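You operate a simulated robot arm through the tools that you are given. There is no shell and no other tool. Be economical: measure what you need, move in short steps, check, and stop when the job is done.

You run a simulated robot arm. Do the job below in one go: nothing can be reset, and whatever is moved stays where it is left.

## Task
Switch off the three wall fans and the air at the control panel, then drain the air line.
Fine: the air gauge reads zero and the drain valve is shut again; dust fan and sockets stay on.

The check looks at the end state, three seconds after you hand in, the way a careful person would. Anything else that was tipped, shoved, dropped, spilled or broken makes it a failure.

## Robot
A 6-joint arm with a two-finger gripper, fixed in place. Base frame: the origin is at the foot of the arm, x ahead of it, y to its left, z up. Lengths are in cm, angles in rad, forces in N, time in s.
Its first joint turns from -2.897 to 2.897 rad. Payload 3.43 kg.
Tool frame: the origin (TCP) lies between the finger pads and is the grasp point; the fingertips stand 2 cm ahead of it; z points along the fingers, y is the line along which they close. The gripper opens to 19 cm. The gripper's body begins 24.8 cm behind the TCP.
Orientation is that of the tool frame in the base frame, as a unit quaternion [w, x, y, z]. With the fingers straight down and closing along the base's y, the tool's x points along the base's -x, its y along +y and its z along -z.

## Interface
- The arm moves only by the tool drive_tool. Its arguments are lists of equal length, an entry for each row: "rot": the turn, a rotation vector about the base's x, y, z in rad, a list of three; "dp": the shift along the base's x, y, z in mm, a list of three; "fingers": the opening, from 0 (shut) to 1 (fully open). In form: {"rot": [[rx, ry, rz], ...], "dp": [[dx, dy, dz], ...], "fingers": [fingers, ...]}. A call has 1 to 20 rows; each row shifts and turns the commanded pose from where the row before left it. Each row takes 0.2 s and may step no farther than 5 cm and 0.15 rad from the row before; otherwise, or with a gripper value out of range, the whole call is refused. Where a pose cannot be reached the arm comes as near as it can. A force on the tool above 90 N (or 10 N above the force at the start of the call, whichever is more), or a blocked arm, ends the call early, and 0.2 s more pass. Each finger travels about 15.3 cm/s and halts on what it meets, pressing with about 40 N; the grip force reading is that of the motor and also rises with nothing between the fingers. The clock runs only during rows and for 0.2 s after the last one: add rows that do not move to give the fingers time. It gives the time, the measured TCP pose, the force on the tool (base axes), the opening and the grip force at its end, in the units of the frame above (readings bear some noise), with the torque about the TCP (base axes, N m) and any sound that the robot's microphone picked up.
- Cameras (640 x 400 px; columns grow to the right, rows downward): "scene" is fixed at [5.39, 50.32, 133.6]; the picture's right is [-0.71, -0.70, 0.00], its down [-0.23, 0.23, -0.94] and it looks along [0.66, -0.67, -0.33] (base axes); focal length 309 px, centre (320, 200). "wrist" rides on the gripper at [7, -0.8, -28.8] in the tool frame; the picture's right is [0.12, 0.99, 0.00], its down [-0.96, 0.12, -0.25] and it looks along [-0.25, 0.03, 0.97] (tool axes); focal length 261 px, centre (320, 200). There is no depth. A picture from a camera that has moved, and an enlarged one, comes with that camera's place and axes in the base frame and with its lens. The place of the scene camera against the robot may be out by one fixed shift of up to 1.8 cm in any direction.
- snapshot(camera): a new picture of that camera. No time passes.
- lift_body(by): slides the trunk up (or, below 0, down) by that many cm; the arm rides with it, the base frame stays. It gives what a move gives, with no picture.
- close_up(camera, box): a new picture of the part [left, top, right, bottom] of that camera's present view, enlarged. No time passes.
- hand_in(): hands the job in; it is judged then, once.

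Work in short steps. Places have to be worked out from the pictures, the camera data and where the tool is seen: move nearer, look again, correct. Check each grasp and each placing, and mend what went wrong. You have 120 turns and 84 pictures in all, those below and enlarged ones among them. Open the gripper and draw the arm clear of the work before you hand the job in, unless the task says otherwise; then end with one line.

The tools are called after ">>>" as a command line: name --argument value ..., lists and objects as JSON in quotes. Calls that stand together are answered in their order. drive_tool: Moves the arm, as the interface text tells. Its arguments: {"type":"object","properties":{"rot":{"type":"array"},"dp":{"type":"array"},"fingers":{"type":"array"}},"required":["rot","dp","fingers"]} The other tools are called the same way: lift_body (by) slides the trunk up or down; snapshot (camera) takes a picture; close_up (camera, box) takes an enlarged picture of a part of a camera's view; hand_in () hands the job in.

At the start:

```text
clock: 0.0
eef_pos: [46.45, -21.39, 111.01]
orientation: [0.0, 0.0, 1.0, 0.0]
ft_force: [-0.1, 0.1, -0.4]
moment: [-0.01, 0.0, 0.0]
width: 19.02
grip_force: 0.1
trunk travel left (down, up): [-25.0, 19.0]
```

scene: 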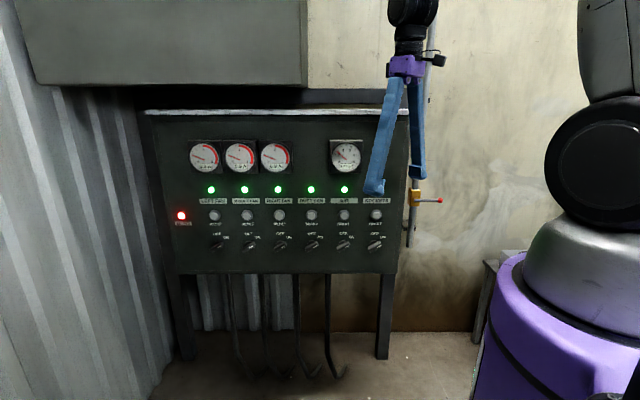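
wrist: 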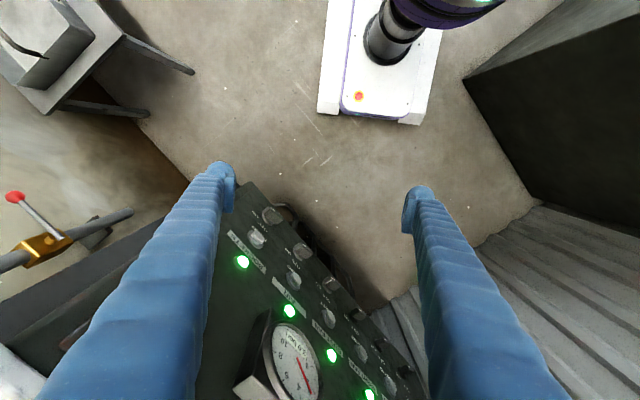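

I start by enlarging the panel in the scene view to read labels and switch states.

>>> close_up --camera "scene" --box '[160, 170, 288, 260]'

>>> close_up --camera "scene" --box '[270, 170, 398, 260]'

>>> close_up --camera "scene" --box '[320, 130, 460, 250]'

```text
4.44 times, centred on (224, 215) of scene
camera zoom: at [5.39, 50.32, 133.6], right [-0.71, -0.7, 0.0], down [-0.23, 0.23, -0.94], along [0.66, -0.67, -0.33], focal length 1374 px, centre (747, 133)
```

zoom: 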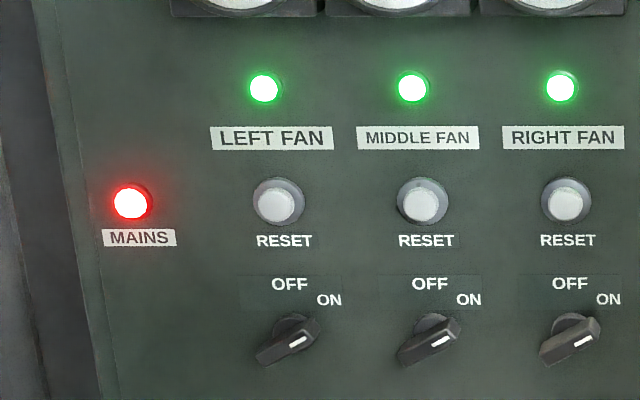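

```text
4.44 times, centred on (334, 215) of scene
camera zoom: at [5.39, 50.32, 133.6], right [-0.71, -0.7, 0.0], down [-0.23, 0.23, -0.94], along [0.66, -0.67, -0.33], focal length 1374 px, centre (258, 133)
```

zoom: 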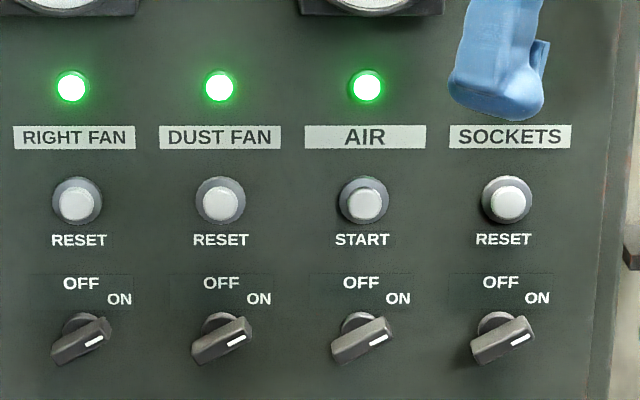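

```text
3.33 times, centred on (390, 190) of scene
camera zoom: at [5.39, 50.32, 133.6], right [-0.71, -0.7, 0.0], down [-0.23, 0.23, -0.94], along [0.66, -0.67, -0.33], focal length 1031 px, centre (87, 233)
```

zoom: 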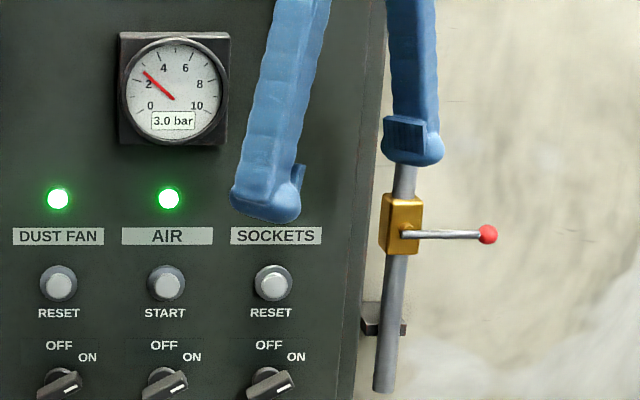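

The four fans and air are on; the knobs point to ON at right, OFF is up. I enlarge the wrist view to triangulate panel points.

>>> close_up --camera "wrist" --box '[200, 180, 440, 400]'

>>> close_up --camera "wrist" --box '[0, 170, 160, 290]'

>>> close_up --camera "scene" --box '[180, 130, 380, 255]'

```text
1.82 times, centred on (320, 290) of wrist
camera zoom: at [39.34, -22.28, 139.81], right [-0.12, 0.99, 0.0], down [0.96, 0.12, 0.25], along [0.25, 0.03, -0.97], focal length 474 px, centre (320, 36)
```

zoom: 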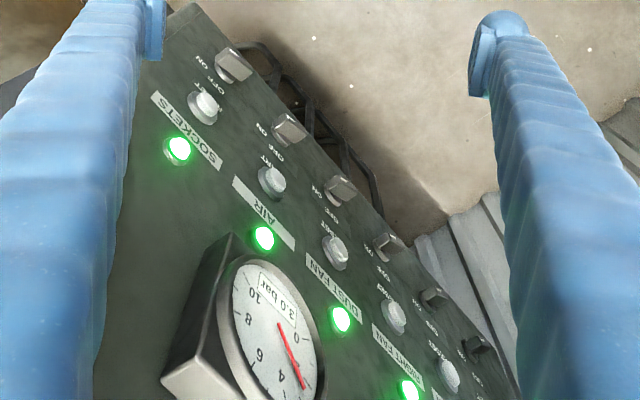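

```text
3.33 times, centred on (80, 230) of wrist
camera zoom: at [39.34, -22.28, 139.81], right [-0.12, 0.99, 0.0], down [0.96, 0.12, 0.25], along [0.25, 0.03, -0.97], focal length 869 px, centre (1120, 100)
```

zoom: 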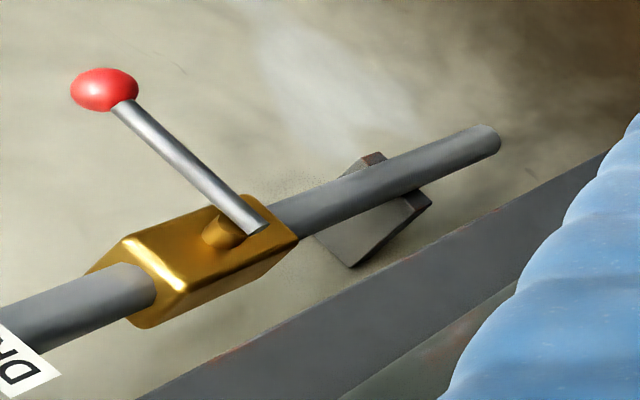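

```text
3.20 times, centred on (280, 192) of scene
camera zoom: at [5.39, 50.32, 133.6], right [-0.71, -0.7, 0.0], down [-0.23, 0.23, -0.94], along [0.66, -0.67, -0.33], focal length 990 px, centre (448, 224)
```

zoom: 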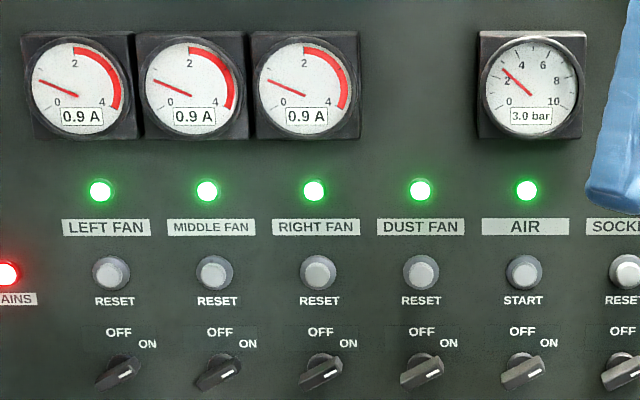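

Triangulation puts the panel as vertical, facing (-0.71, 0.71, 0), with knob tops at about right fan (81,-7.4,84), middle (89,0,84), left (97,8,84) and AIR (66,-23,84). I swing the tool toward horizontal in front of the right-fan knob, first half of the motion.

>>> drive_tool --rot '[[-0.118, -0.0156, 0.0724], [-0.118, -0.0156, 0.0724], [-0.118, -0.0156, 0.0724], [-0.118, -0.0156, 0.0724], [-0.118, -0.0156, 0.0724], [-0.118, -0.0156, 0.0724], [-0.118, -0.0156, 0.0724]]' --dp '[[15, 20, -5], [15, 20, -5], [15, 20, -10], [15, 20, -10], [15, 20, -15], [15, 20, -15], [15, 20, -15]]' --fingers '[0.8, 0.6, 0.5, 0.4, 0.3, 0.3, 0.3]'

>>> snapshot --camera "scene"

```text
clock: 1.6
eef_pos: [56.95, -6.99, 103.59]
orientation: [0.052, -0.245, 0.883, -0.398]
ft_force: [0.3, 0.0, -0.6]
moment: [-0.03, 0.04, -0.04]
width: 5.71
grip_force: 0.0
trunk travel left (down, up): [-25.0, 19.0]
```

```text
75 pictures are left
```

scene: 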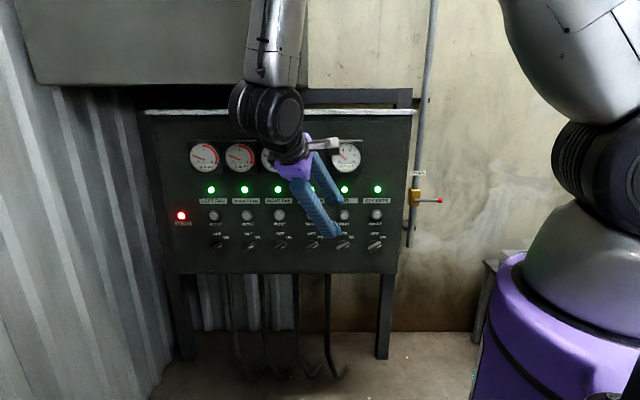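

The motion goes as planned; I finish the rotation and reach the standoff.

>>> drive_tool --rot '[[-0.118, -0.0156, 0.0724], [-0.118, -0.0156, 0.0724], [-0.118, -0.0156, 0.0724], [-0.118, -0.0156, 0.0724], [-0.118, -0.0156, 0.0724], [-0.118, -0.0156, 0.0724], [-0.118, -0.0156, 0.0724]]' --dp '[[22, 14, -28], [22, 14, -28], [22, 14, -28], [22, 11, -28], [22, 10, -28], [22, 9, -28], [22, 9, -28]]' --fingers '[0.3, 0.3, 0.3, 0.3, 0.3, 0.3, 0.3]'

>>> snapshot --camera "scene"

>>> snapshot --camera "wrist"

```text
clock: 3.2
eef_pos: [72.39, 0.67, 84.06]
orientation: [-0.092, 0.431, -0.561, 0.701]
ft_force: [0.0, 0.8, 0.4]
moment: [0.0, 0.05, -0.05]
width: 5.74
grip_force: 0.2
trunk travel left (down, up): [-25.0, 19.0]
```

```text
74 pictures are left
```

scene: 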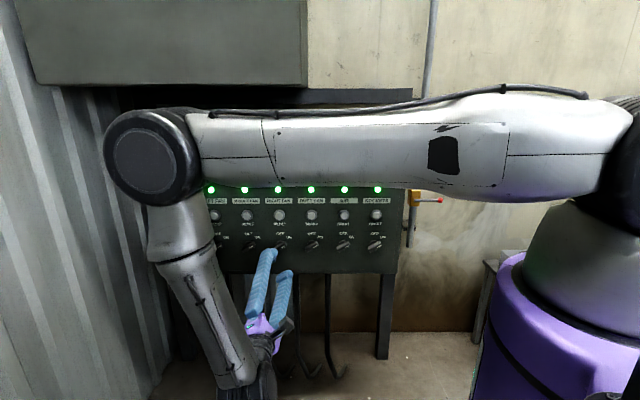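

```text
73 pictures are left
camera wrist: at [47.96, 16.89, 88.21], right [-0.42, -0.43, -0.8], down [0.37, 0.72, -0.58], along [0.83, -0.54, -0.15], focal length 261 px, centre (320, 200)
```

wrist: 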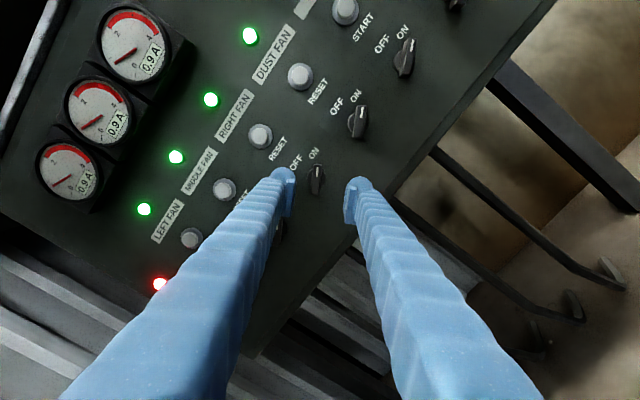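

The bar of the right-fan knob lies centered between the fingers and aligned. I enlarge to check.

>>> close_up --camera "wrist" --box '[240, 130, 400, 230]'

```text
4.00 times, centred on (320, 180) of wrist
camera zoom: at [47.96, 16.89, 88.21], right [-0.42, -0.43, -0.8], down [0.37, 0.72, -0.58], along [0.83, -0.54, -0.15], focal length 1043 px, centre (320, 280)
```

zoom: 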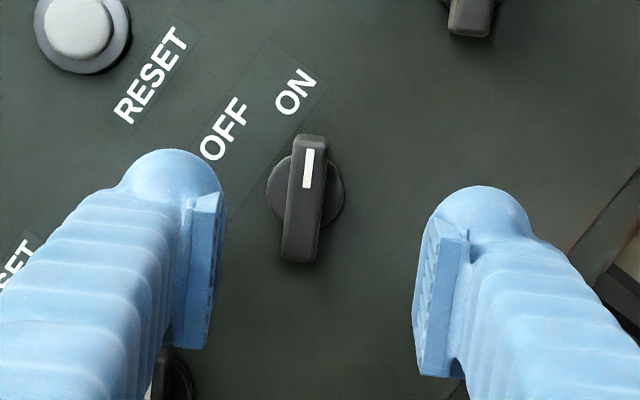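

The knob is about 0.6 cm off in the tool's -y; I correct and advance 9 cm.

>>> drive_tool --rot '[[0, 0, 0], [0, 0, 0], [0, 0, 0], [0, 0, 0], [0, 0, 0]]' --dp '[[2, 2, 5], [18, -18, 0], [18, -18, 0], [18, -18, 0], [10, -10, 0]]' --fingers '[0.25, 0.25, 0.25, 0.25, 0.25]'

>>> close_up --camera "wrist" --box '[240, 130, 400, 230]'

```text
clock: 4.4
eef_pos: [78.88, -5.37, 84.49]
orientation: [-0.092, 0.432, -0.56, 0.701]
ft_force: [-0.3, -1.4, -1.4]
moment: [-0.02, 0.04, -0.02]
width: 4.74
grip_force: 0.1
trunk travel left (down, up): [-25.0, 19.0]
```

```text
4.00 times, centred on (320, 180) of wrist
camera zoom: at [54.6, 10.95, 88.83], right [-0.42, -0.42, -0.8], down [0.37, 0.72, -0.58], along [0.83, -0.54, -0.15], focal length 1043 px, centre (320, 280)
```

zoom: 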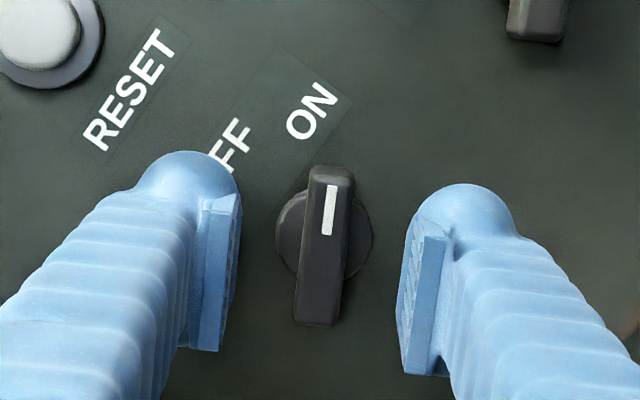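

The knob top is about 2.4 cm ahead of the TCP, so I advance 2 cm and close on the bar.

>>> drive_tool --rot '[[0, 0, 0], [0, 0, 0], [0, 0, 0], [0, 0, 0], [0, 0, 0]]' --dp '[[7, -7, 0], [7, -7, 0], [0, 0, 0], [0, 0, 0], [0, 0, 0]]' --fingers '[0.25, 0.25, 0.12, 0.05, 0.05]'

>>> close_up --camera "wrist" --box '[240, 130, 400, 230]'

```text
clock: 5.6
eef_pos: [80.32, -6.74, 84.33]
orientation: [-0.092, 0.432, -0.561, 0.7]
ft_force: [-3.8, 1.4, -6.7]
moment: [0.07, 0.04, 0.03]
width: 1.29
grip_force: 44.5
trunk travel left (down, up): [-25.0, 19.0]
```

```text
4.00 times, centred on (320, 180) of wrist
camera zoom: at [55.99, 9.56, 88.75], right [-0.43, -0.42, -0.8], down [0.37, 0.72, -0.58], along [0.82, -0.55, -0.15], focal length 1043 px, centre (320, 280)
```

zoom: 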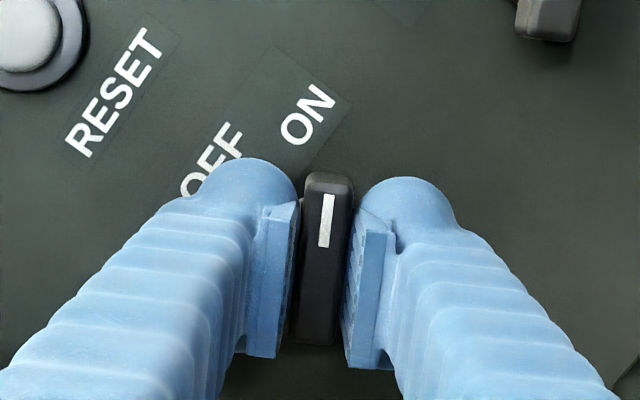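

Gripped (1.29 cm). I turn it counter-clockwise 60° about the panel normal.

>>> drive_tool --rot '[[-0.0926, 0.0926, 0], [-0.0926, 0.0926, 0], [-0.0926, 0.0926, 0], [-0.0926, 0.0926, 0], [-0.0926, 0.0926, 0], [-0.0926, 0.0926, 0], [-0.0926, 0.0926, 0], [-0.0926, 0.0926, 0]]' --dp '[[0, 0, 0], [0, 0, 0], [0, 0, 0], [0, 0, 0], [0, 0, 0], [0, 0, 0], [0, 0, 0], [0, 0, 0]]' --fingers '[0.05, 0.05, 0.05, 0.05, 0.05, 0.05, 0.05, 0.05]'

>>> snapshot --camera "wrist"

>>> snapshot --camera "scene"

```text
clock: 7.4
eef_pos: [80.27, -6.86, 84.45]
orientation: [0.272, 0.654, -0.269, 0.652]
ft_force: [-13.3, 19.9, -15.1]
moment: [0.39, 0.15, 0.06]
width: 1.29
grip_force: 45.0
trunk travel left (down, up): [-25.0, 19.0]
```

```text
69 pictures are left
camera wrist: at [60.53, 14.09, 91.44], right [-0.7, -0.7, 0.12], down [-0.26, 0.09, -0.96], along [0.66, -0.71, -0.25], focal length 261 px, centre (320, 200)
```

wrist: 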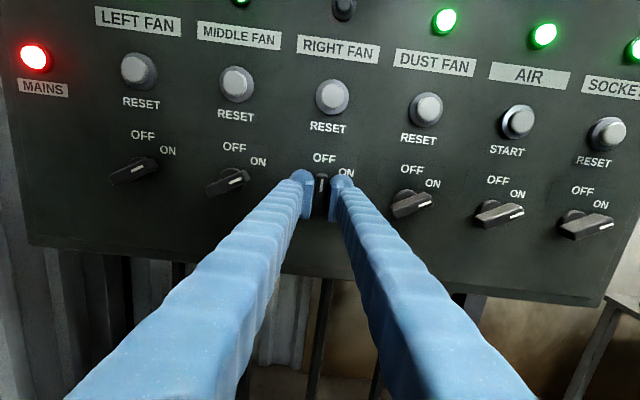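

```text
68 pictures are left
```

scene: 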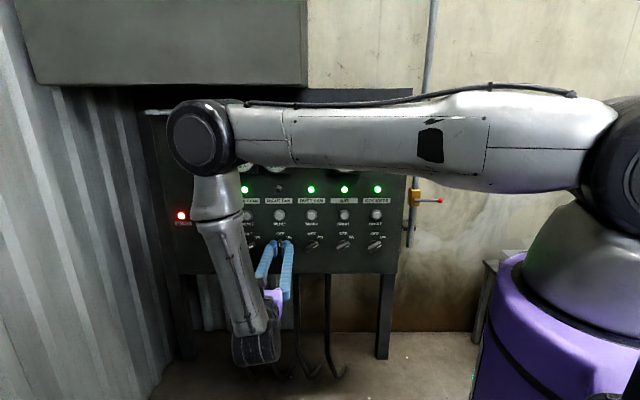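

Right fan is off (its light is out). I release, back off 7 cm, turn the tool back and step one pitch left to the middle fan.

>>> drive_tool --rot '[[0, 0, 0], [0, 0, 0], [0, 0, 0], [0, 0, 0], [0.0926, -0.0926, 0], [0.0926, -0.0926, 0], [0.0926, -0.0926, 0], [0.0926, -0.0926, 0], [0.0926, -0.0926, 0], [0.0926, -0.0926, 0], [0.0926, -0.0926, 0], [0.0926, -0.0926, 0], [0, 0, 0]]' --dp '[[0, 0, 0], [0, 0, 0], [-25, 25, 0], [-25, 25, 0], [9.6, 9.6, 0], [9.6, 9.6, 0], [9.6, 9.6, 0], [9.6, 9.6, 0], [9.6, 9.6, 0], [9.6, 9.6, 0], [9.6, 9.6, 0], [9.6, 9.6, 0], [0, 0, 0]]' --fingers '[0.2, 0.25, 0.25, 0.25, 0.25, 0.25, 0.25, 0.25, 0.25, 0.25, 0.25, 0.25, 0.25]'

>>> snapshot --camera "wrist"

>>> close_up --camera "wrist" --box '[240, 130, 400, 230]'

```text
clock: 10.2
eef_pos: [83.03, 5.94, 84.3]
orientation: [-0.093, 0.43, -0.561, 0.701]
ft_force: [-0.3, -0.7, 0.3]
moment: [0.01, 0.03, -0.01]
width: 4.74
grip_force: 0.1
trunk travel left (down, up): [-25.0, 19.0]
```

```text
67 pictures are left
camera wrist: at [58.57, 22.27, 88.57], right [-0.42, -0.42, -0.8], down [0.37, 0.72, -0.58], along [0.83, -0.55, -0.15], focal length 261 px, centre (320, 200)
```

wrist: 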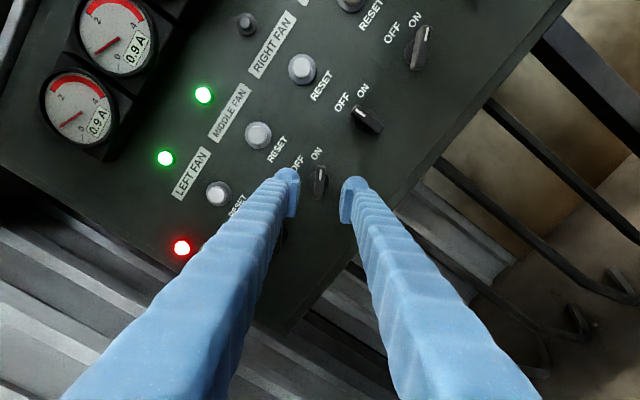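

```text
4.00 times, centred on (320, 180) of wrist
camera zoom: at [58.57, 22.27, 88.57], right [-0.42, -0.42, -0.8], down [0.37, 0.72, -0.58], along [0.83, -0.55, -0.15], focal length 1043 px, centre (320, 280)
```

zoom: 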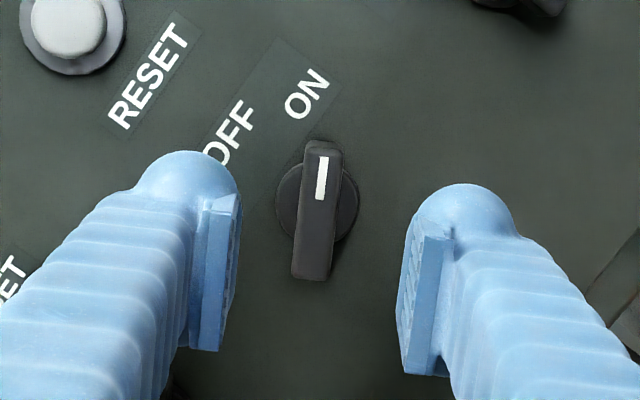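

Aligned with the middle-fan knob; I advance 7 cm, grip and turn.

>>> drive_tool --rot '[[0, 0, 0], [0, 0, 0], [0, 0, 0], [0, 0, 0], [0, 0, 0], [0, 0, 0]]' --dp '[[20, -20, 0], [20, -20, 0], [10, -10, 0], [0, 0, 0], [0, 0, 0], [0, 0, 0]]' --fingers '[0.25, 0.25, 0.25, 0.12, 0.05, 0.05]'

>>> close_up --camera "wrist" --box '[240, 130, 400, 230]'

```text
clock: 11.6
eef_pos: [87.83, 0.76, 84.57]
orientation: [-0.091, 0.431, -0.561, 0.701]
ft_force: [-3.6, -4.0, -6.5]
moment: [0.08, 0.05, 0.03]
width: 1.27
grip_force: 45.5
trunk travel left (down, up): [-25.0, 19.0]
```

```text
4.00 times, centred on (320, 180) of wrist
camera zoom: at [63.66, 17.18, 88.76], right [-0.43, -0.42, -0.8], down [0.37, 0.72, -0.58], along [0.82, -0.55, -0.15], focal length 1043 px, centre (320, 280)
```

zoom: 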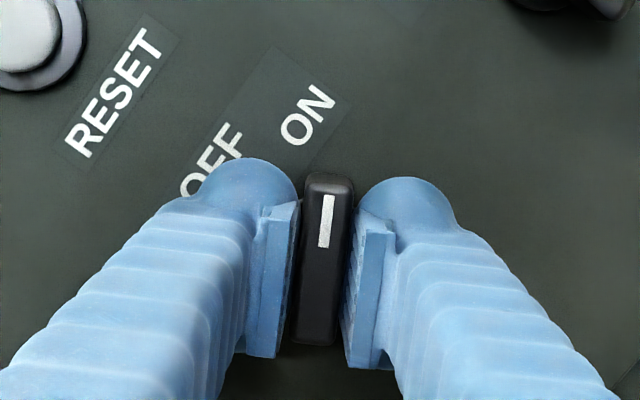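

Gripped the middle-fan knob; I turn it 60°, release, and back off.

>>> drive_tool --rot '[[-0.0926, 0.0926, 0], [-0.0926, 0.0926, 0], [-0.0926, 0.0926, 0], [-0.0926, 0.0926, 0], [-0.0926, 0.0926, 0], [-0.0926, 0.0926, 0], [-0.0926, 0.0926, 0], [-0.0926, 0.0926, 0], [0, 0, 0], [0, 0, 0], [0, 0, 0], [0, 0, 0]]' --dp '[[0, 0, 0], [0, 0, 0], [0, 0, 0], [0, 0, 0], [0, 0, 0], [0, 0, 0], [0, 0, 0], [0, 0, 0], [0, 0, 0], [0, 0, 0], [-25, 25, 0], [-25, 25, 0]]' --fingers '[0.05, 0.05, 0.05, 0.05, 0.05, 0.05, 0.05, 0.05, 0.2, 0.25, 0.25, 0.25]'

>>> snapshot --camera "wrist"

```text
clock: 14.2
eef_pos: [82.98, 5.84, 84.74]
orientation: [0.271, 0.653, -0.27, 0.653]
ft_force: [0.4, 0.1, 0.5]
moment: [0.03, 0.02, 0.05]
width: 4.77
grip_force: 0.1
trunk travel left (down, up): [-25.0, 19.0]
```

```text
64 pictures are left
camera wrist: at [63.19, 26.68, 91.75], right [-0.7, -0.7, 0.12], down [-0.26, 0.09, -0.96], along [0.66, -0.71, -0.25], focal length 261 px, centre (320, 200)
```

wrist: 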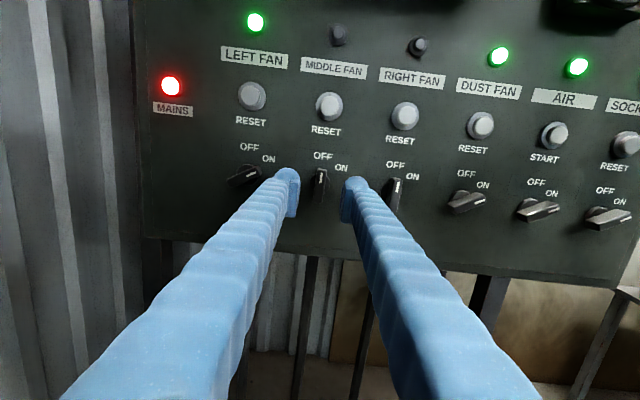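

Middle fan is off. I rotate back and step to the left-fan knob.

>>> drive_tool --rot '[[0.0926, -0.0926, 0], [0.0926, -0.0926, 0], [0.0926, -0.0926, 0], [0.0926, -0.0926, 0], [0.0926, -0.0926, 0], [0.0926, -0.0926, 0], [0.0926, -0.0926, 0], [0.0926, -0.0926, 0], [0, 0, 0]]' --dp '[[9.6, 9.6, 0], [9.6, 9.6, 0], [9.6, 9.6, 0], [9.6, 9.6, 0], [9.6, 9.6, 0], [9.6, 9.6, 0], [9.6, 9.6, 0], [9.6, 9.6, 0], [0, 0, 0]]' --fingers '[0.25, 0.25, 0.25, 0.25, 0.25, 0.25, 0.25, 0.25, 0.25]'

>>> close_up --camera "wrist" --box '[240, 130, 400, 230]'

```text
clock: 16.2
eef_pos: [90.62, 13.43, 84.43]
orientation: [-0.092, 0.43, -0.562, 0.701]
ft_force: [-0.4, -0.4, -0.7]
moment: [0.01, -0.01, 0.0]
width: 4.72
grip_force: 0.0
trunk travel left (down, up): [-25.0, 19.0]
```

```text
4.00 times, centred on (320, 180) of wrist
camera zoom: at [66.32, 29.64, 88.71], right [-0.42, -0.42, -0.8], down [0.37, 0.72, -0.58], along [0.83, -0.54, -0.15], focal length 1043 px, centre (320, 280)
```

zoom: 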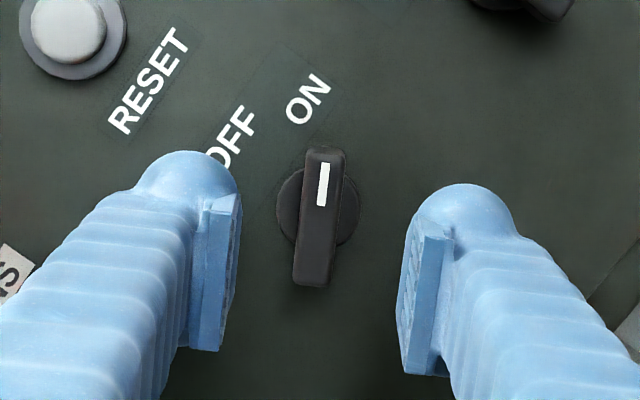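

Aligned with the left-fan knob; I advance and grip.

>>> drive_tool --rot '[[0, 0, 0], [0, 0, 0], [0, 0, 0], [0, 0, 0], [0, 0, 0], [0, 0, 0]]' --dp '[[20, -20, 0], [20, -20, 0], [10, -10, 0], [0, 0, 0], [0, 0, 0], [0, 0, 0]]' --fingers '[0.25, 0.25, 0.25, 0.12, 0.05, 0.05]'

>>> close_up --camera "wrist" --box '[240, 130, 400, 230]'

```text
clock: 17.6
eef_pos: [95.83, 8.48, 84.37]
orientation: [-0.091, 0.431, -0.561, 0.701]
ft_force: [-1.1, -0.5, 0.4]
moment: [-0.02, 0.02, 0.03]
width: 1.29
grip_force: 45.0
trunk travel left (down, up): [-25.0, 19.0]
```

```text
4.00 times, centred on (320, 180) of wrist
camera zoom: at [71.38, 24.79, 88.69], right [-0.43, -0.42, -0.8], down [0.37, 0.72, -0.58], along [0.82, -0.55, -0.15], focal length 1043 px, centre (320, 280)
```

zoom: 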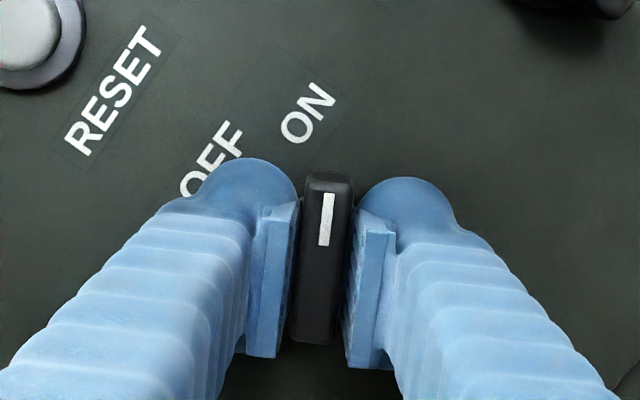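

Gripped; turn 60°, release, back off.

>>> drive_tool --rot '[[-0.0926, 0.0926, 0], [-0.0926, 0.0926, 0], [-0.0926, 0.0926, 0], [-0.0926, 0.0926, 0], [-0.0926, 0.0926, 0], [-0.0926, 0.0926, 0], [-0.0926, 0.0926, 0], [-0.0926, 0.0926, 0], [0, 0, 0], [0, 0, 0], [0, 0, 0], [0, 0, 0]]' --dp '[[0, 0, 0], [0, 0, 0], [0, 0, 0], [0, 0, 0], [0, 0, 0], [0, 0, 0], [0, 0, 0], [0, 0, 0], [0, 0, 0], [0, 0, 0], [-25, 25, 0], [-25, 25, 0]]' --fingers '[0.05, 0.05, 0.05, 0.05, 0.05, 0.05, 0.05, 0.05, 0.2, 0.25, 0.25, 0.25]'

>>> snapshot --camera "wrist"

```text
clock: 20.2
eef_pos: [90.44, 13.29, 84.68]
orientation: [0.271, 0.654, -0.27, 0.653]
ft_force: [-0.2, -0.7, 0.0]
moment: [0.02, 0.01, 0.01]
width: 4.74
grip_force: 0.1
trunk travel left (down, up): [-25.0, 19.0]
```

```text
61 pictures are left
camera wrist: at [70.68, 34.16, 91.67], right [-0.7, -0.7, 0.12], down [-0.26, 0.09, -0.96], along [0.66, -0.71, -0.25], focal length 261 px, centre (320, 200)
```

wrist: 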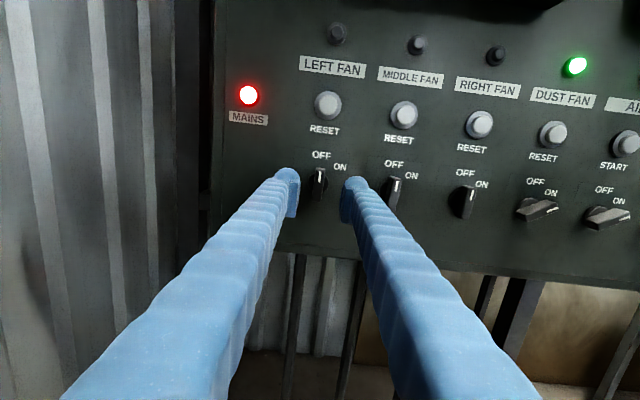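

All three fans are off. I move right toward AIR at this standoff, half way first, turning the tool back.

>>> drive_tool --rot '[[0.0926, -0.0926, 0], [0.0926, -0.0926, 0], [0.0926, -0.0926, 0], [0.0926, -0.0926, 0], [0.0926, -0.0926, 0], [0.0926, -0.0926, 0], [0.0926, -0.0926, 0], [0.0926, -0.0926, 0], [0, 0, 0], [0, 0, 0]]' --dp '[[-15, -15, 0], [-15, -15, 0], [-15, -15, 0], [-15, -15, 0], [-15, -15, 0], [-15, -15, 0], [-15, -15, 0], [-15, -15, 0], [-15, -15, 0], [-15, -15, 0]]' --fingers '[0.25, 0.25, 0.25, 0.25, 0.25, 0.25, 0.25, 0.25, 0.25, 0.25]'

>>> snapshot --camera "scene"

```text
clock: 22.4
eef_pos: [75.65, -1.8, 84.51]
orientation: [-0.092, 0.431, -0.561, 0.701]
ft_force: [0.0, -0.4, 0.5]
moment: [0.02, 0.01, 0.02]
width: 4.76
grip_force: 0.1
trunk travel left (down, up): [-25.0, 19.0]
```

```text
60 pictures are left
```

scene: 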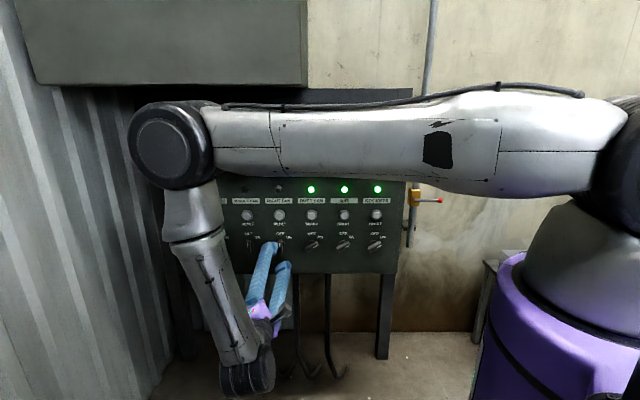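

Continuing the rest of the way to AIR.

>>> drive_tool --rot '[[0, 0, 0], [0, 0, 0], [0, 0, 0], [0, 0, 0], [0, 0, 0], [0, 0, 0], [0, 0, 0], [0, 0, 0], [0, 0, 0], [0, 0, 0]]' --dp '[[-15.6, -15.6, 0], [-15.6, -15.6, 0], [-15.6, -15.6, 0], [-15.6, -15.6, 0], [-15.6, -15.6, 0], [-15.6, -15.6, 0], [-15.6, -15.6, 0], [-15.6, -15.6, 0], [-15.6, -15.6, 0], [-15.6, -15.6, 0]]' --fingers '[0.25, 0.25, 0.25, 0.25, 0.25, 0.25, 0.25, 0.25, 0.25, 0.25]'

>>> snapshot --camera "wrist"

>>> snapshot --camera "scene"

```text
clock: 24.6
eef_pos: [59.94, -16.95, 84.61]
orientation: [-0.092, 0.431, -0.561, 0.701]
ft_force: [-0.6, 0.1, -0.6]
moment: [-0.01, 0.01, -0.02]
width: 4.74
grip_force: 0.0
trunk travel left (down, up): [-25.0, 19.0]
```

```text
59 pictures are left
camera wrist: at [35.56, -0.64, 88.89], right [-0.42, -0.42, -0.8], down [0.37, 0.72, -0.58], along [0.83, -0.55, -0.15], focal length 261 px, centre (320, 200)
```

wrist: 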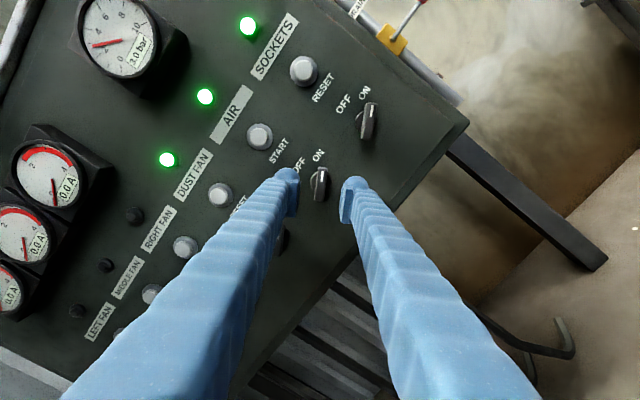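

```text
58 pictures are left
```

scene: 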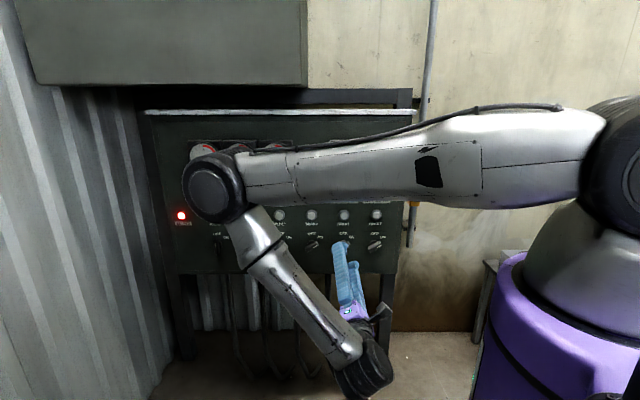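

The AIR knob (label AIR/START) sits between the fingers; I advance and grip.

>>> drive_tool --rot '[[0, 0, 0], [0, 0, 0], [0, 0, 0], [0, 0, 0], [0, 0, 0], [0, 0, 0]]' --dp '[[20, -20, 0], [20, -20, 0], [10, -10, 0], [0, 0, 0], [0, 0, 0], [0, 0, 0]]' --fingers '[0.25, 0.25, 0.25, 0.12, 0.05, 0.05]'

>>> close_up --camera "wrist" --box '[240, 130, 400, 230]'

```text
clock: 26.0
eef_pos: [65.09, -21.95, 84.34]
orientation: [-0.092, 0.431, -0.56, 0.701]
ft_force: [-2.0, 0.3, -0.4]
moment: [0.08, 0.05, 0.12]
width: 1.27
grip_force: 44.9
trunk travel left (down, up): [-25.0, 19.0]
```

```text
4.00 times, centred on (320, 180) of wrist
camera zoom: at [40.68, -5.58, 88.67], right [-0.42, -0.42, -0.8], down [0.37, 0.72, -0.58], along [0.83, -0.54, -0.15], focal length 1043 px, centre (320, 280)
```

zoom: 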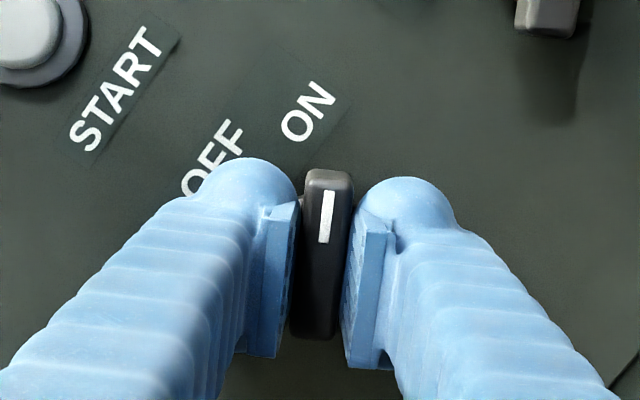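

Gripped; turn 60° and release.

>>> drive_tool --rot '[[-0.0926, 0.0926, 0], [-0.0926, 0.0926, 0], [-0.0926, 0.0926, 0], [-0.0926, 0.0926, 0], [-0.0926, 0.0926, 0], [-0.0926, 0.0926, 0], [-0.0926, 0.0926, 0], [-0.0926, 0.0926, 0], [0, 0, 0], [0, 0, 0], [0, 0, 0], [0, 0, 0]]' --dp '[[0, 0, 0], [0, 0, 0], [0, 0, 0], [0, 0, 0], [0, 0, 0], [0, 0, 0], [0, 0, 0], [0, 0, 0], [0, 0, 0], [0, 0, 0], [-25, 25, 0], [-25, 25, 0]]' --fingers '[0.05, 0.05, 0.05, 0.05, 0.05, 0.05, 0.05, 0.05, 0.2, 0.25, 0.25, 0.25]'

>>> snapshot --camera "wrist"

>>> snapshot --camera "scene"

```text
clock: 28.6
eef_pos: [60.09, -17.17, 84.4]
orientation: [0.271, 0.654, -0.27, 0.653]
ft_force: [-0.3, -0.6, 0.4]
moment: [0.0, -0.01, 0.06]
width: 4.77
grip_force: 0.1
trunk travel left (down, up): [-25.0, 19.0]
```

```text
56 pictures are left
camera wrist: at [40.28, 3.73, 91.45], right [-0.7, -0.7, 0.12], down [-0.26, 0.09, -0.96], along [0.66, -0.71, -0.25], focal length 261 px, centre (320, 200)
```

wrist: 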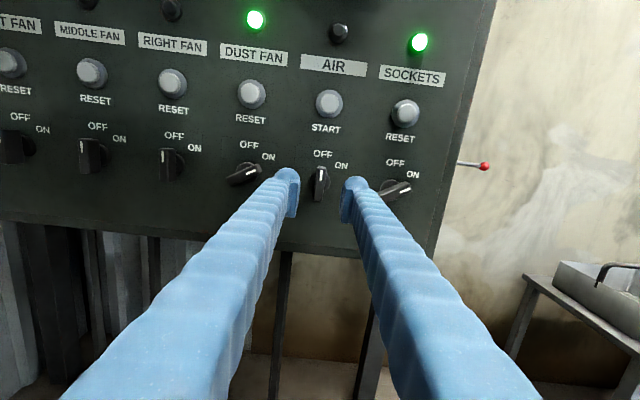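

```text
55 pictures are left
```

scene: 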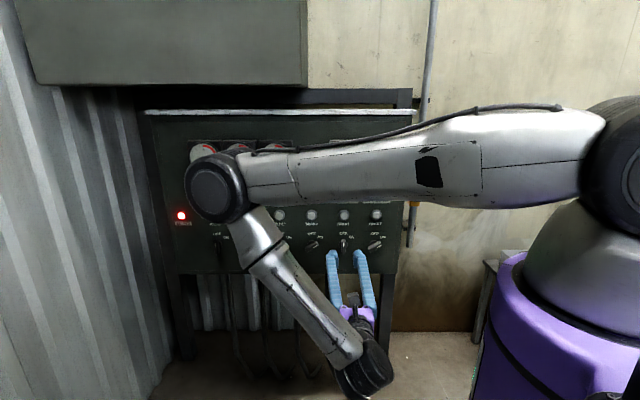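

AIR is off; dust fan and sockets lights stay on. The drain valve is right of and behind the panel face, so I raise the tool to pointing down before crossing over.

>>> drive_tool --rot '[[0, 0, 0], [0.101, 0.101, 0], [0.101, 0.101, 0], [0.101, 0.101, 0], [0.101, 0.101, 0], [0.101, 0.101, 0], [0.101, 0.101, 0], [0.101, 0.101, 0], [0.101, 0.101, 0], [0.101, 0.101, 0], [0.101, 0.101, 0], [0.101, 0.101, 0]]' --dp '[[-20, 20, 0], [-3, 3, 20], [-3, 3, 20], [-3, 3, 20], [-3, 3, 20], [-3, 3, 20], [-3, 3, 20], [-3, 3, 20], [-3, 3, 20], [-3, 3, 20], [-3, 3, 20], [0, 0, 10]]' --fingers '[0.25, 0.25, 0.25, 0.25, 0.25, 0.25, 0.25, 0.25, 0.25, 0.25, 0.25, 0.25]'

>>> snapshot --camera "scene"

```text
clock: 31.0
eef_pos: [67.49, -20.04, 105.18]
orientation: [0.105, 0.871, -0.427, 0.217]
ft_force: [-4.6, 10.5, 0.6]
moment: [0.03, -0.08, 0.59]
width: 4.96
grip_force: 2.3
out of reach, approached as far as the arm can: row 4, 5, 6
trunk travel left (down, up): [-25.0, 19.0]
stopped in row 12: the force on the tool passed its limit at 137 N (the readings are from after the stop); the commanded pose is now the measured one
```

```text
54 pictures are left
```

scene: 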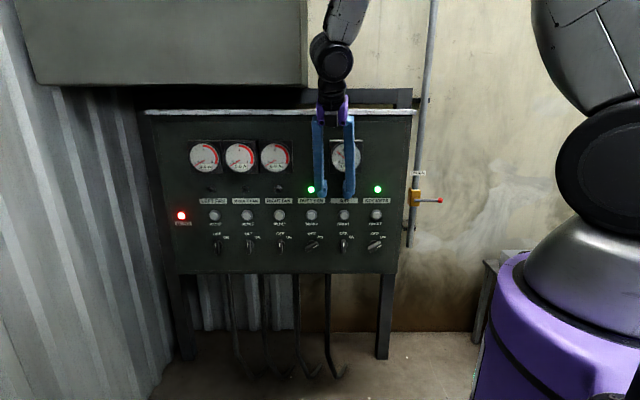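

Part of the path was out of reach and the arm shifted toward the panel and touched it. I look before backing away.

>>> snapshot --camera "wrist"

>>> close_up --camera "scene" --box '[280, 90, 430, 210]'

```text
53 pictures are left
camera wrist: at [63.77, -13.81, 133.82], right [-0.72, -0.69, 0.06], down [-0.68, 0.69, -0.23], along [0.12, -0.2, -0.97], focal length 261 px, centre (320, 200)
```

wrist: 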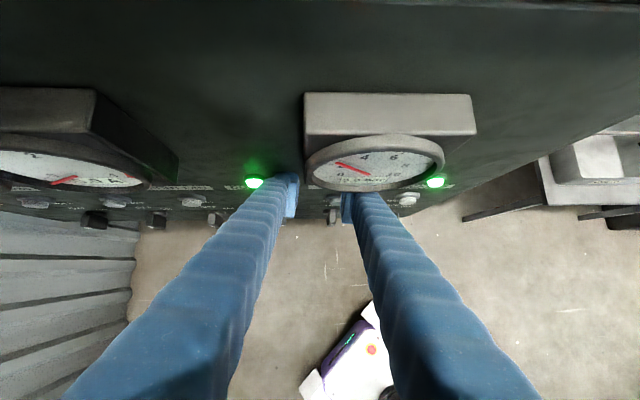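

```text
3.33 times, centred on (355, 150) of scene
camera zoom: at [5.39, 50.32, 133.6], right [-0.71, -0.7, 0.0], down [-0.23, 0.23, -0.94], along [0.66, -0.67, -0.33], focal length 1031 px, centre (203, 367)
```

zoom: 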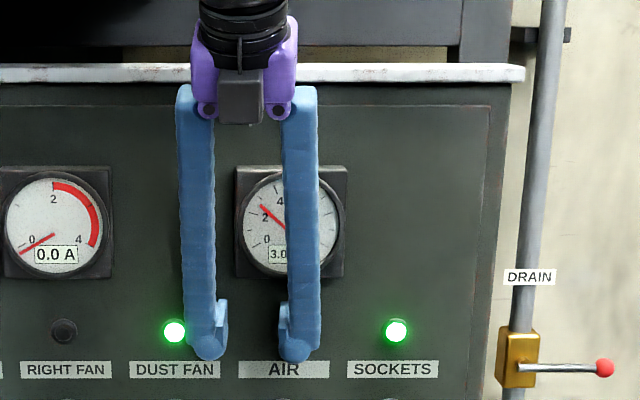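

Fingers stand against the front of the gauge with nothing displaced. I back straight away from the panel.

>>> drive_tool --rot '[[0, 0, 0], [0, 0, 0], [0, 0, 0], [0, 0, 0], [0, 0, 0]]' --dp '[[-7, 7, 0], [-14, 14, 0], [-20, 20, 0], [-20, 20, 0], [-20, 20, 0]]' --fingers '[0.25, 0.25, 0.25, 0.25, 0.25]'

>>> snapshot --camera "scene"

>>> snapshot --camera "wrist"

```text
clock: 32.2
eef_pos: [59.71, -12.39, 105.0]
orientation: [0.107, 0.871, -0.428, 0.217]
ft_force: [-0.1, -0.1, 0.8]
moment: [0.01, -0.01, 0.0]
width: 4.74
grip_force: 0.0
trunk travel left (down, up): [-25.0, 19.0]
```

```text
51 pictures are left
```

scene: 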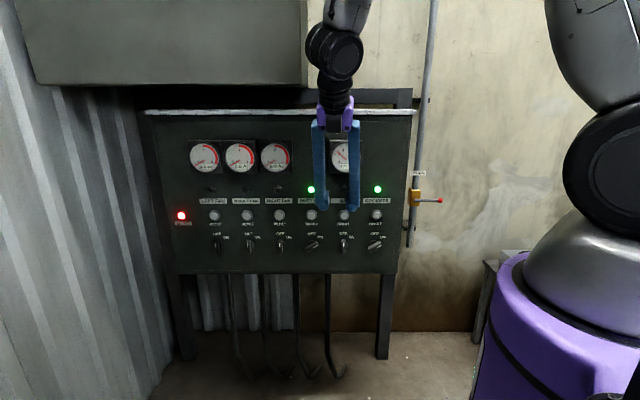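

```text
50 pictures are left
camera wrist: at [55.86, -6.08, 133.73], right [-0.72, -0.69, 0.06], down [-0.68, 0.69, -0.23], along [0.12, -0.21, -0.97], focal length 261 px, centre (320, 200)
```

wrist: 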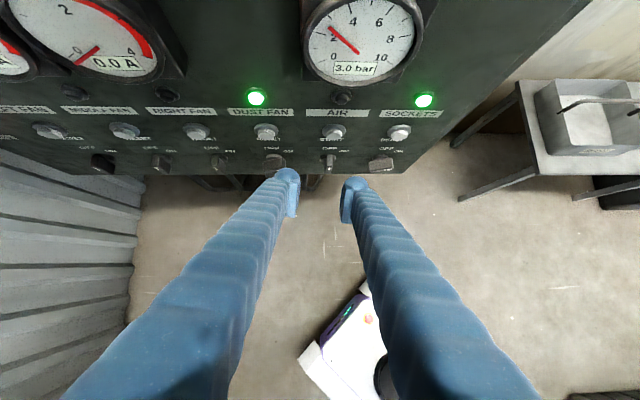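

All intact. I move right past the panel's edge at constant distance from it.

>>> drive_tool --rot '[[0, 0, 0], [0, 0, 0], [0, 0, 0], [0, 0, 0], [0, 0, 0], [0, 0, 0], [0, 0, 0], [0, 0, 0], [0, 0, 0], [0, 0, 0]]' --dp '[[-20, -24, 0], [-20, -24, 0], [-20, -24, 0], [-20, -24, 0], [-20, -24, 0], [-20, -24, 0], [-20, -24, 0], [-20, -24, 0], [-20, -24, 0], [-20, -24, 0]]' --fingers '[0.25, 0.25, 0.25, 0.25, 0.25, 0.25, 0.25, 0.25, 0.25, 0.25]'

>>> snapshot --camera "scene"

>>> snapshot --camera "wrist"

```text
clock: 34.4
eef_pos: [42.91, -37.76, 106.88]
orientation: [0.106, 0.871, -0.429, 0.214]
ft_force: [-0.2, -0.3, 0.0]
moment: [-0.03, 0.0, -0.01]
width: 4.75
grip_force: 0.0
out of reach, approached as far as the arm can: row 5, 6, 7, 8, 9
trunk travel left (down, up): [-25.0, 19.0]
```

```text
49 pictures are left
```

scene: 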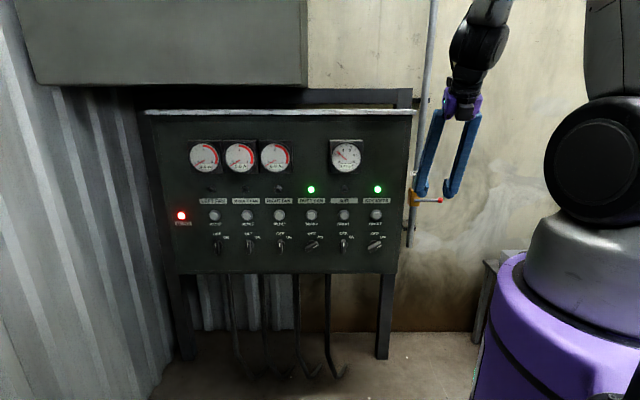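

```text
48 pictures are left
camera wrist: at [39.28, -31.6, 135.61], right [-0.72, -0.69, 0.06], down [-0.68, 0.7, -0.23], along [0.12, -0.2, -0.97], focal length 261 px, centre (320, 200)
```

wrist: 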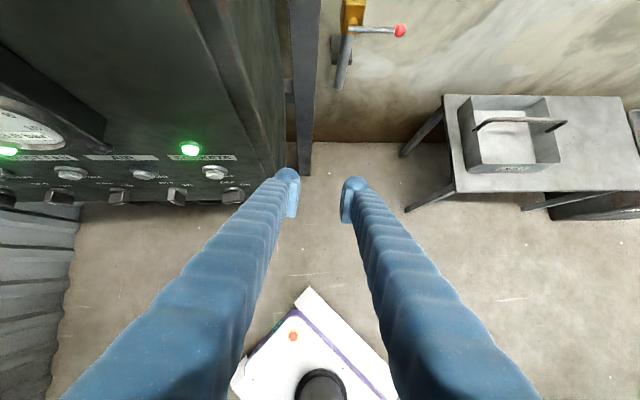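

The valve is clearly seen: lever pivot ≈ (68.8,-76.9,86), ball ≈ (60.4,-85,86), lever pointing right (shut). I move right and outward, still tool-down.

>>> drive_tool --rot '[[0, 0, 0], [0, 0, 0], [0, 0, 0], [0, 0, 0], [0, 0, 0], [0, 0, 0], [0, 0, 0]]' --dp '[[-10, -35, 0], [-10, -35, 0], [-10, -35, 0], [-10, -35, 0], [15, -30, 0], [15, -30, 0], [0, 0, 0]]' --fingers '[0.25, 0.25, 0.25, 0.25, 0.25, 0.25, 0.25]'

```text
clock: 36.0
eef_pos: [42.56, -57.46, 107.38]
orientation: [0.106, 0.871, -0.428, 0.216]
ft_force: [-0.1, -0.4, -0.8]
moment: [0.12, 0.0, 0.05]
width: 4.73
grip_force: 0.2
out of reach, approached as far as the arm can: row 4, 5
trunk travel left (down, up): [-25.0, 19.0]
```

Now rotate to horizontal with fingers closing vertically while going to a standoff in front of the lever; first half.

>>> drive_tool --rot '[[-0.1125, 0.0356, 0.0676], [-0.1125, 0.0356, 0.0676], [-0.1125, 0.0356, 0.0676], [-0.1125, 0.0356, 0.0676], [-0.1125, 0.0356, 0.0676], [-0.1125, 0.0356, 0.0676], [-0.1125, 0.0356, 0.0676]]' --dp '[[8, -11, -12], [8, -11, -12], [8, -11, -12], [8, -11, -12], [8, -11, -12], [8, -11, -12], [8, -11, -12]]' --fingers '[0.25, 0.25, 0.25, 0.25, 0.25, 0.25, 0.25]'

>>> snapshot --camera "scene"

```text
clock: 37.6
eef_pos: [49.0, -64.43, 99.13]
orientation: [0.432, 0.856, -0.09, 0.271]
ft_force: [0.7, 0.3, -0.5]
moment: [0.02, 0.02, -0.02]
width: 4.76
grip_force: 0.2
out of reach, approached as far as the arm can: row 7
trunk travel left (down, up): [-25.0, 19.0]
```

```text
47 pictures are left
```

scene: 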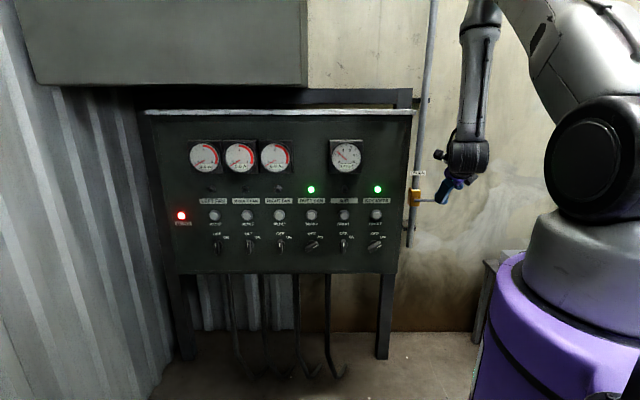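

One row was marked out of reach, so I go on in small portions.

>>> drive_tool --rot '[[-0.1125, 0.0356, 0.0676], [-0.1125, 0.0356, 0.0676]]' --dp '[[8, -11, -10], [8, -11, -10]]' --fingers '[0.25, 0.25]'

```text
clock: 38.2
eef_pos: [53.03, -64.61, 96.96]
orientation: [0.511, 0.816, 0.011, 0.271]
ft_force: [-0.1, -0.4, -0.2]
moment: [0.01, 0.03, 0.02]
width: 4.74
grip_force: 0.3
out of reach, approached as far as the arm can: row 1, 2
trunk travel left (down, up): [-25.0, 19.0]
```

The tool is now 19° below horizontal with y mostly vertical, which is nearly usable. I move outward and down without rotating, since farther from the base the reach should be better.

>>> drive_tool --rot '[[0, 0, 0], [0, 0, 0], [0, 0, 0], [0, 0, 0]]' --dp '[[0, -20, -20], [0, -20, -20], [0, -20, -20], [0, -10, -10]]' --fingers '[0.25, 0.25, 0.25, 0.25]'

>>> snapshot --camera "wrist"

>>> snapshot --camera "scene"

```text
clock: 39.2
eef_pos: [57.1, -67.58, 90.02]
orientation: [0.509, 0.816, 0.013, 0.274]
ft_force: [0.1, 0.0, 0.7]
moment: [0.0, 0.0, 0.04]
width: 4.74
grip_force: 0.1
out of reach, approached as far as the arm can: row 1, 2, 3, 4
trunk travel left (down, up): [-25.0, 19.0]
```

```text
46 pictures are left
camera wrist: at [50.06, -41.42, 101.99], right [-0.16, -0.44, 0.88], down [-0.96, -0.14, -0.24], along [0.23, -0.88, -0.41], focal length 261 px, centre (320, 200)
```

wrist: 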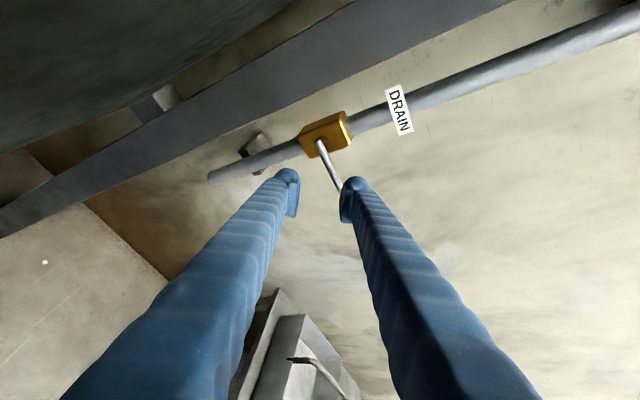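

```text
45 pictures are left
```

scene: 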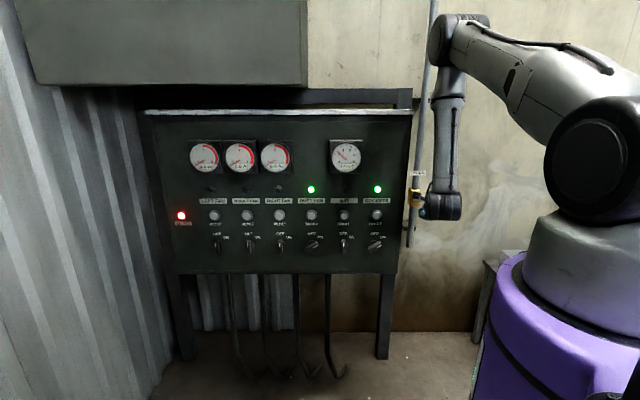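

The limit seems to be in the roll. Plain pushing with closed fingers needs no special roll, so I rotate to the y-horizontal level pose that worked before, with fingers closed.

>>> drive_tool --rot '[[0.0511, -0.1301, 0.0076], [0.0511, -0.1301, 0.0076], [0.0511, -0.1301, 0.0076], [0.0511, -0.1301, 0.0076]]' --dp '[[0, 0, 5], [0, 0, 5], [0, 0, 0], [0, 0, 0]]' --fingers '[0.15, 0.1, 0.05, 0.0]'

>>> snapshot --camera "scene"

```text
clock: 40.2
eef_pos: [63.09, -60.67, 91.02]
orientation: [0.424, 0.761, -0.155, 0.466]
ft_force: [-8.4, -13.7, -1.8]
moment: [0.12, -0.56, 3.19]
width: 0.01
grip_force: 33.4
out of reach, approached as far as the arm can: row 1, 2, 3, 4
trunk travel left (down, up): [-25.0, 19.0]
```

```text
44 pictures are left
```

scene: 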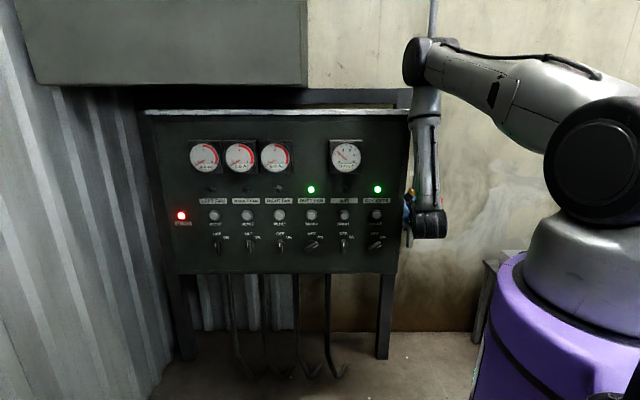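

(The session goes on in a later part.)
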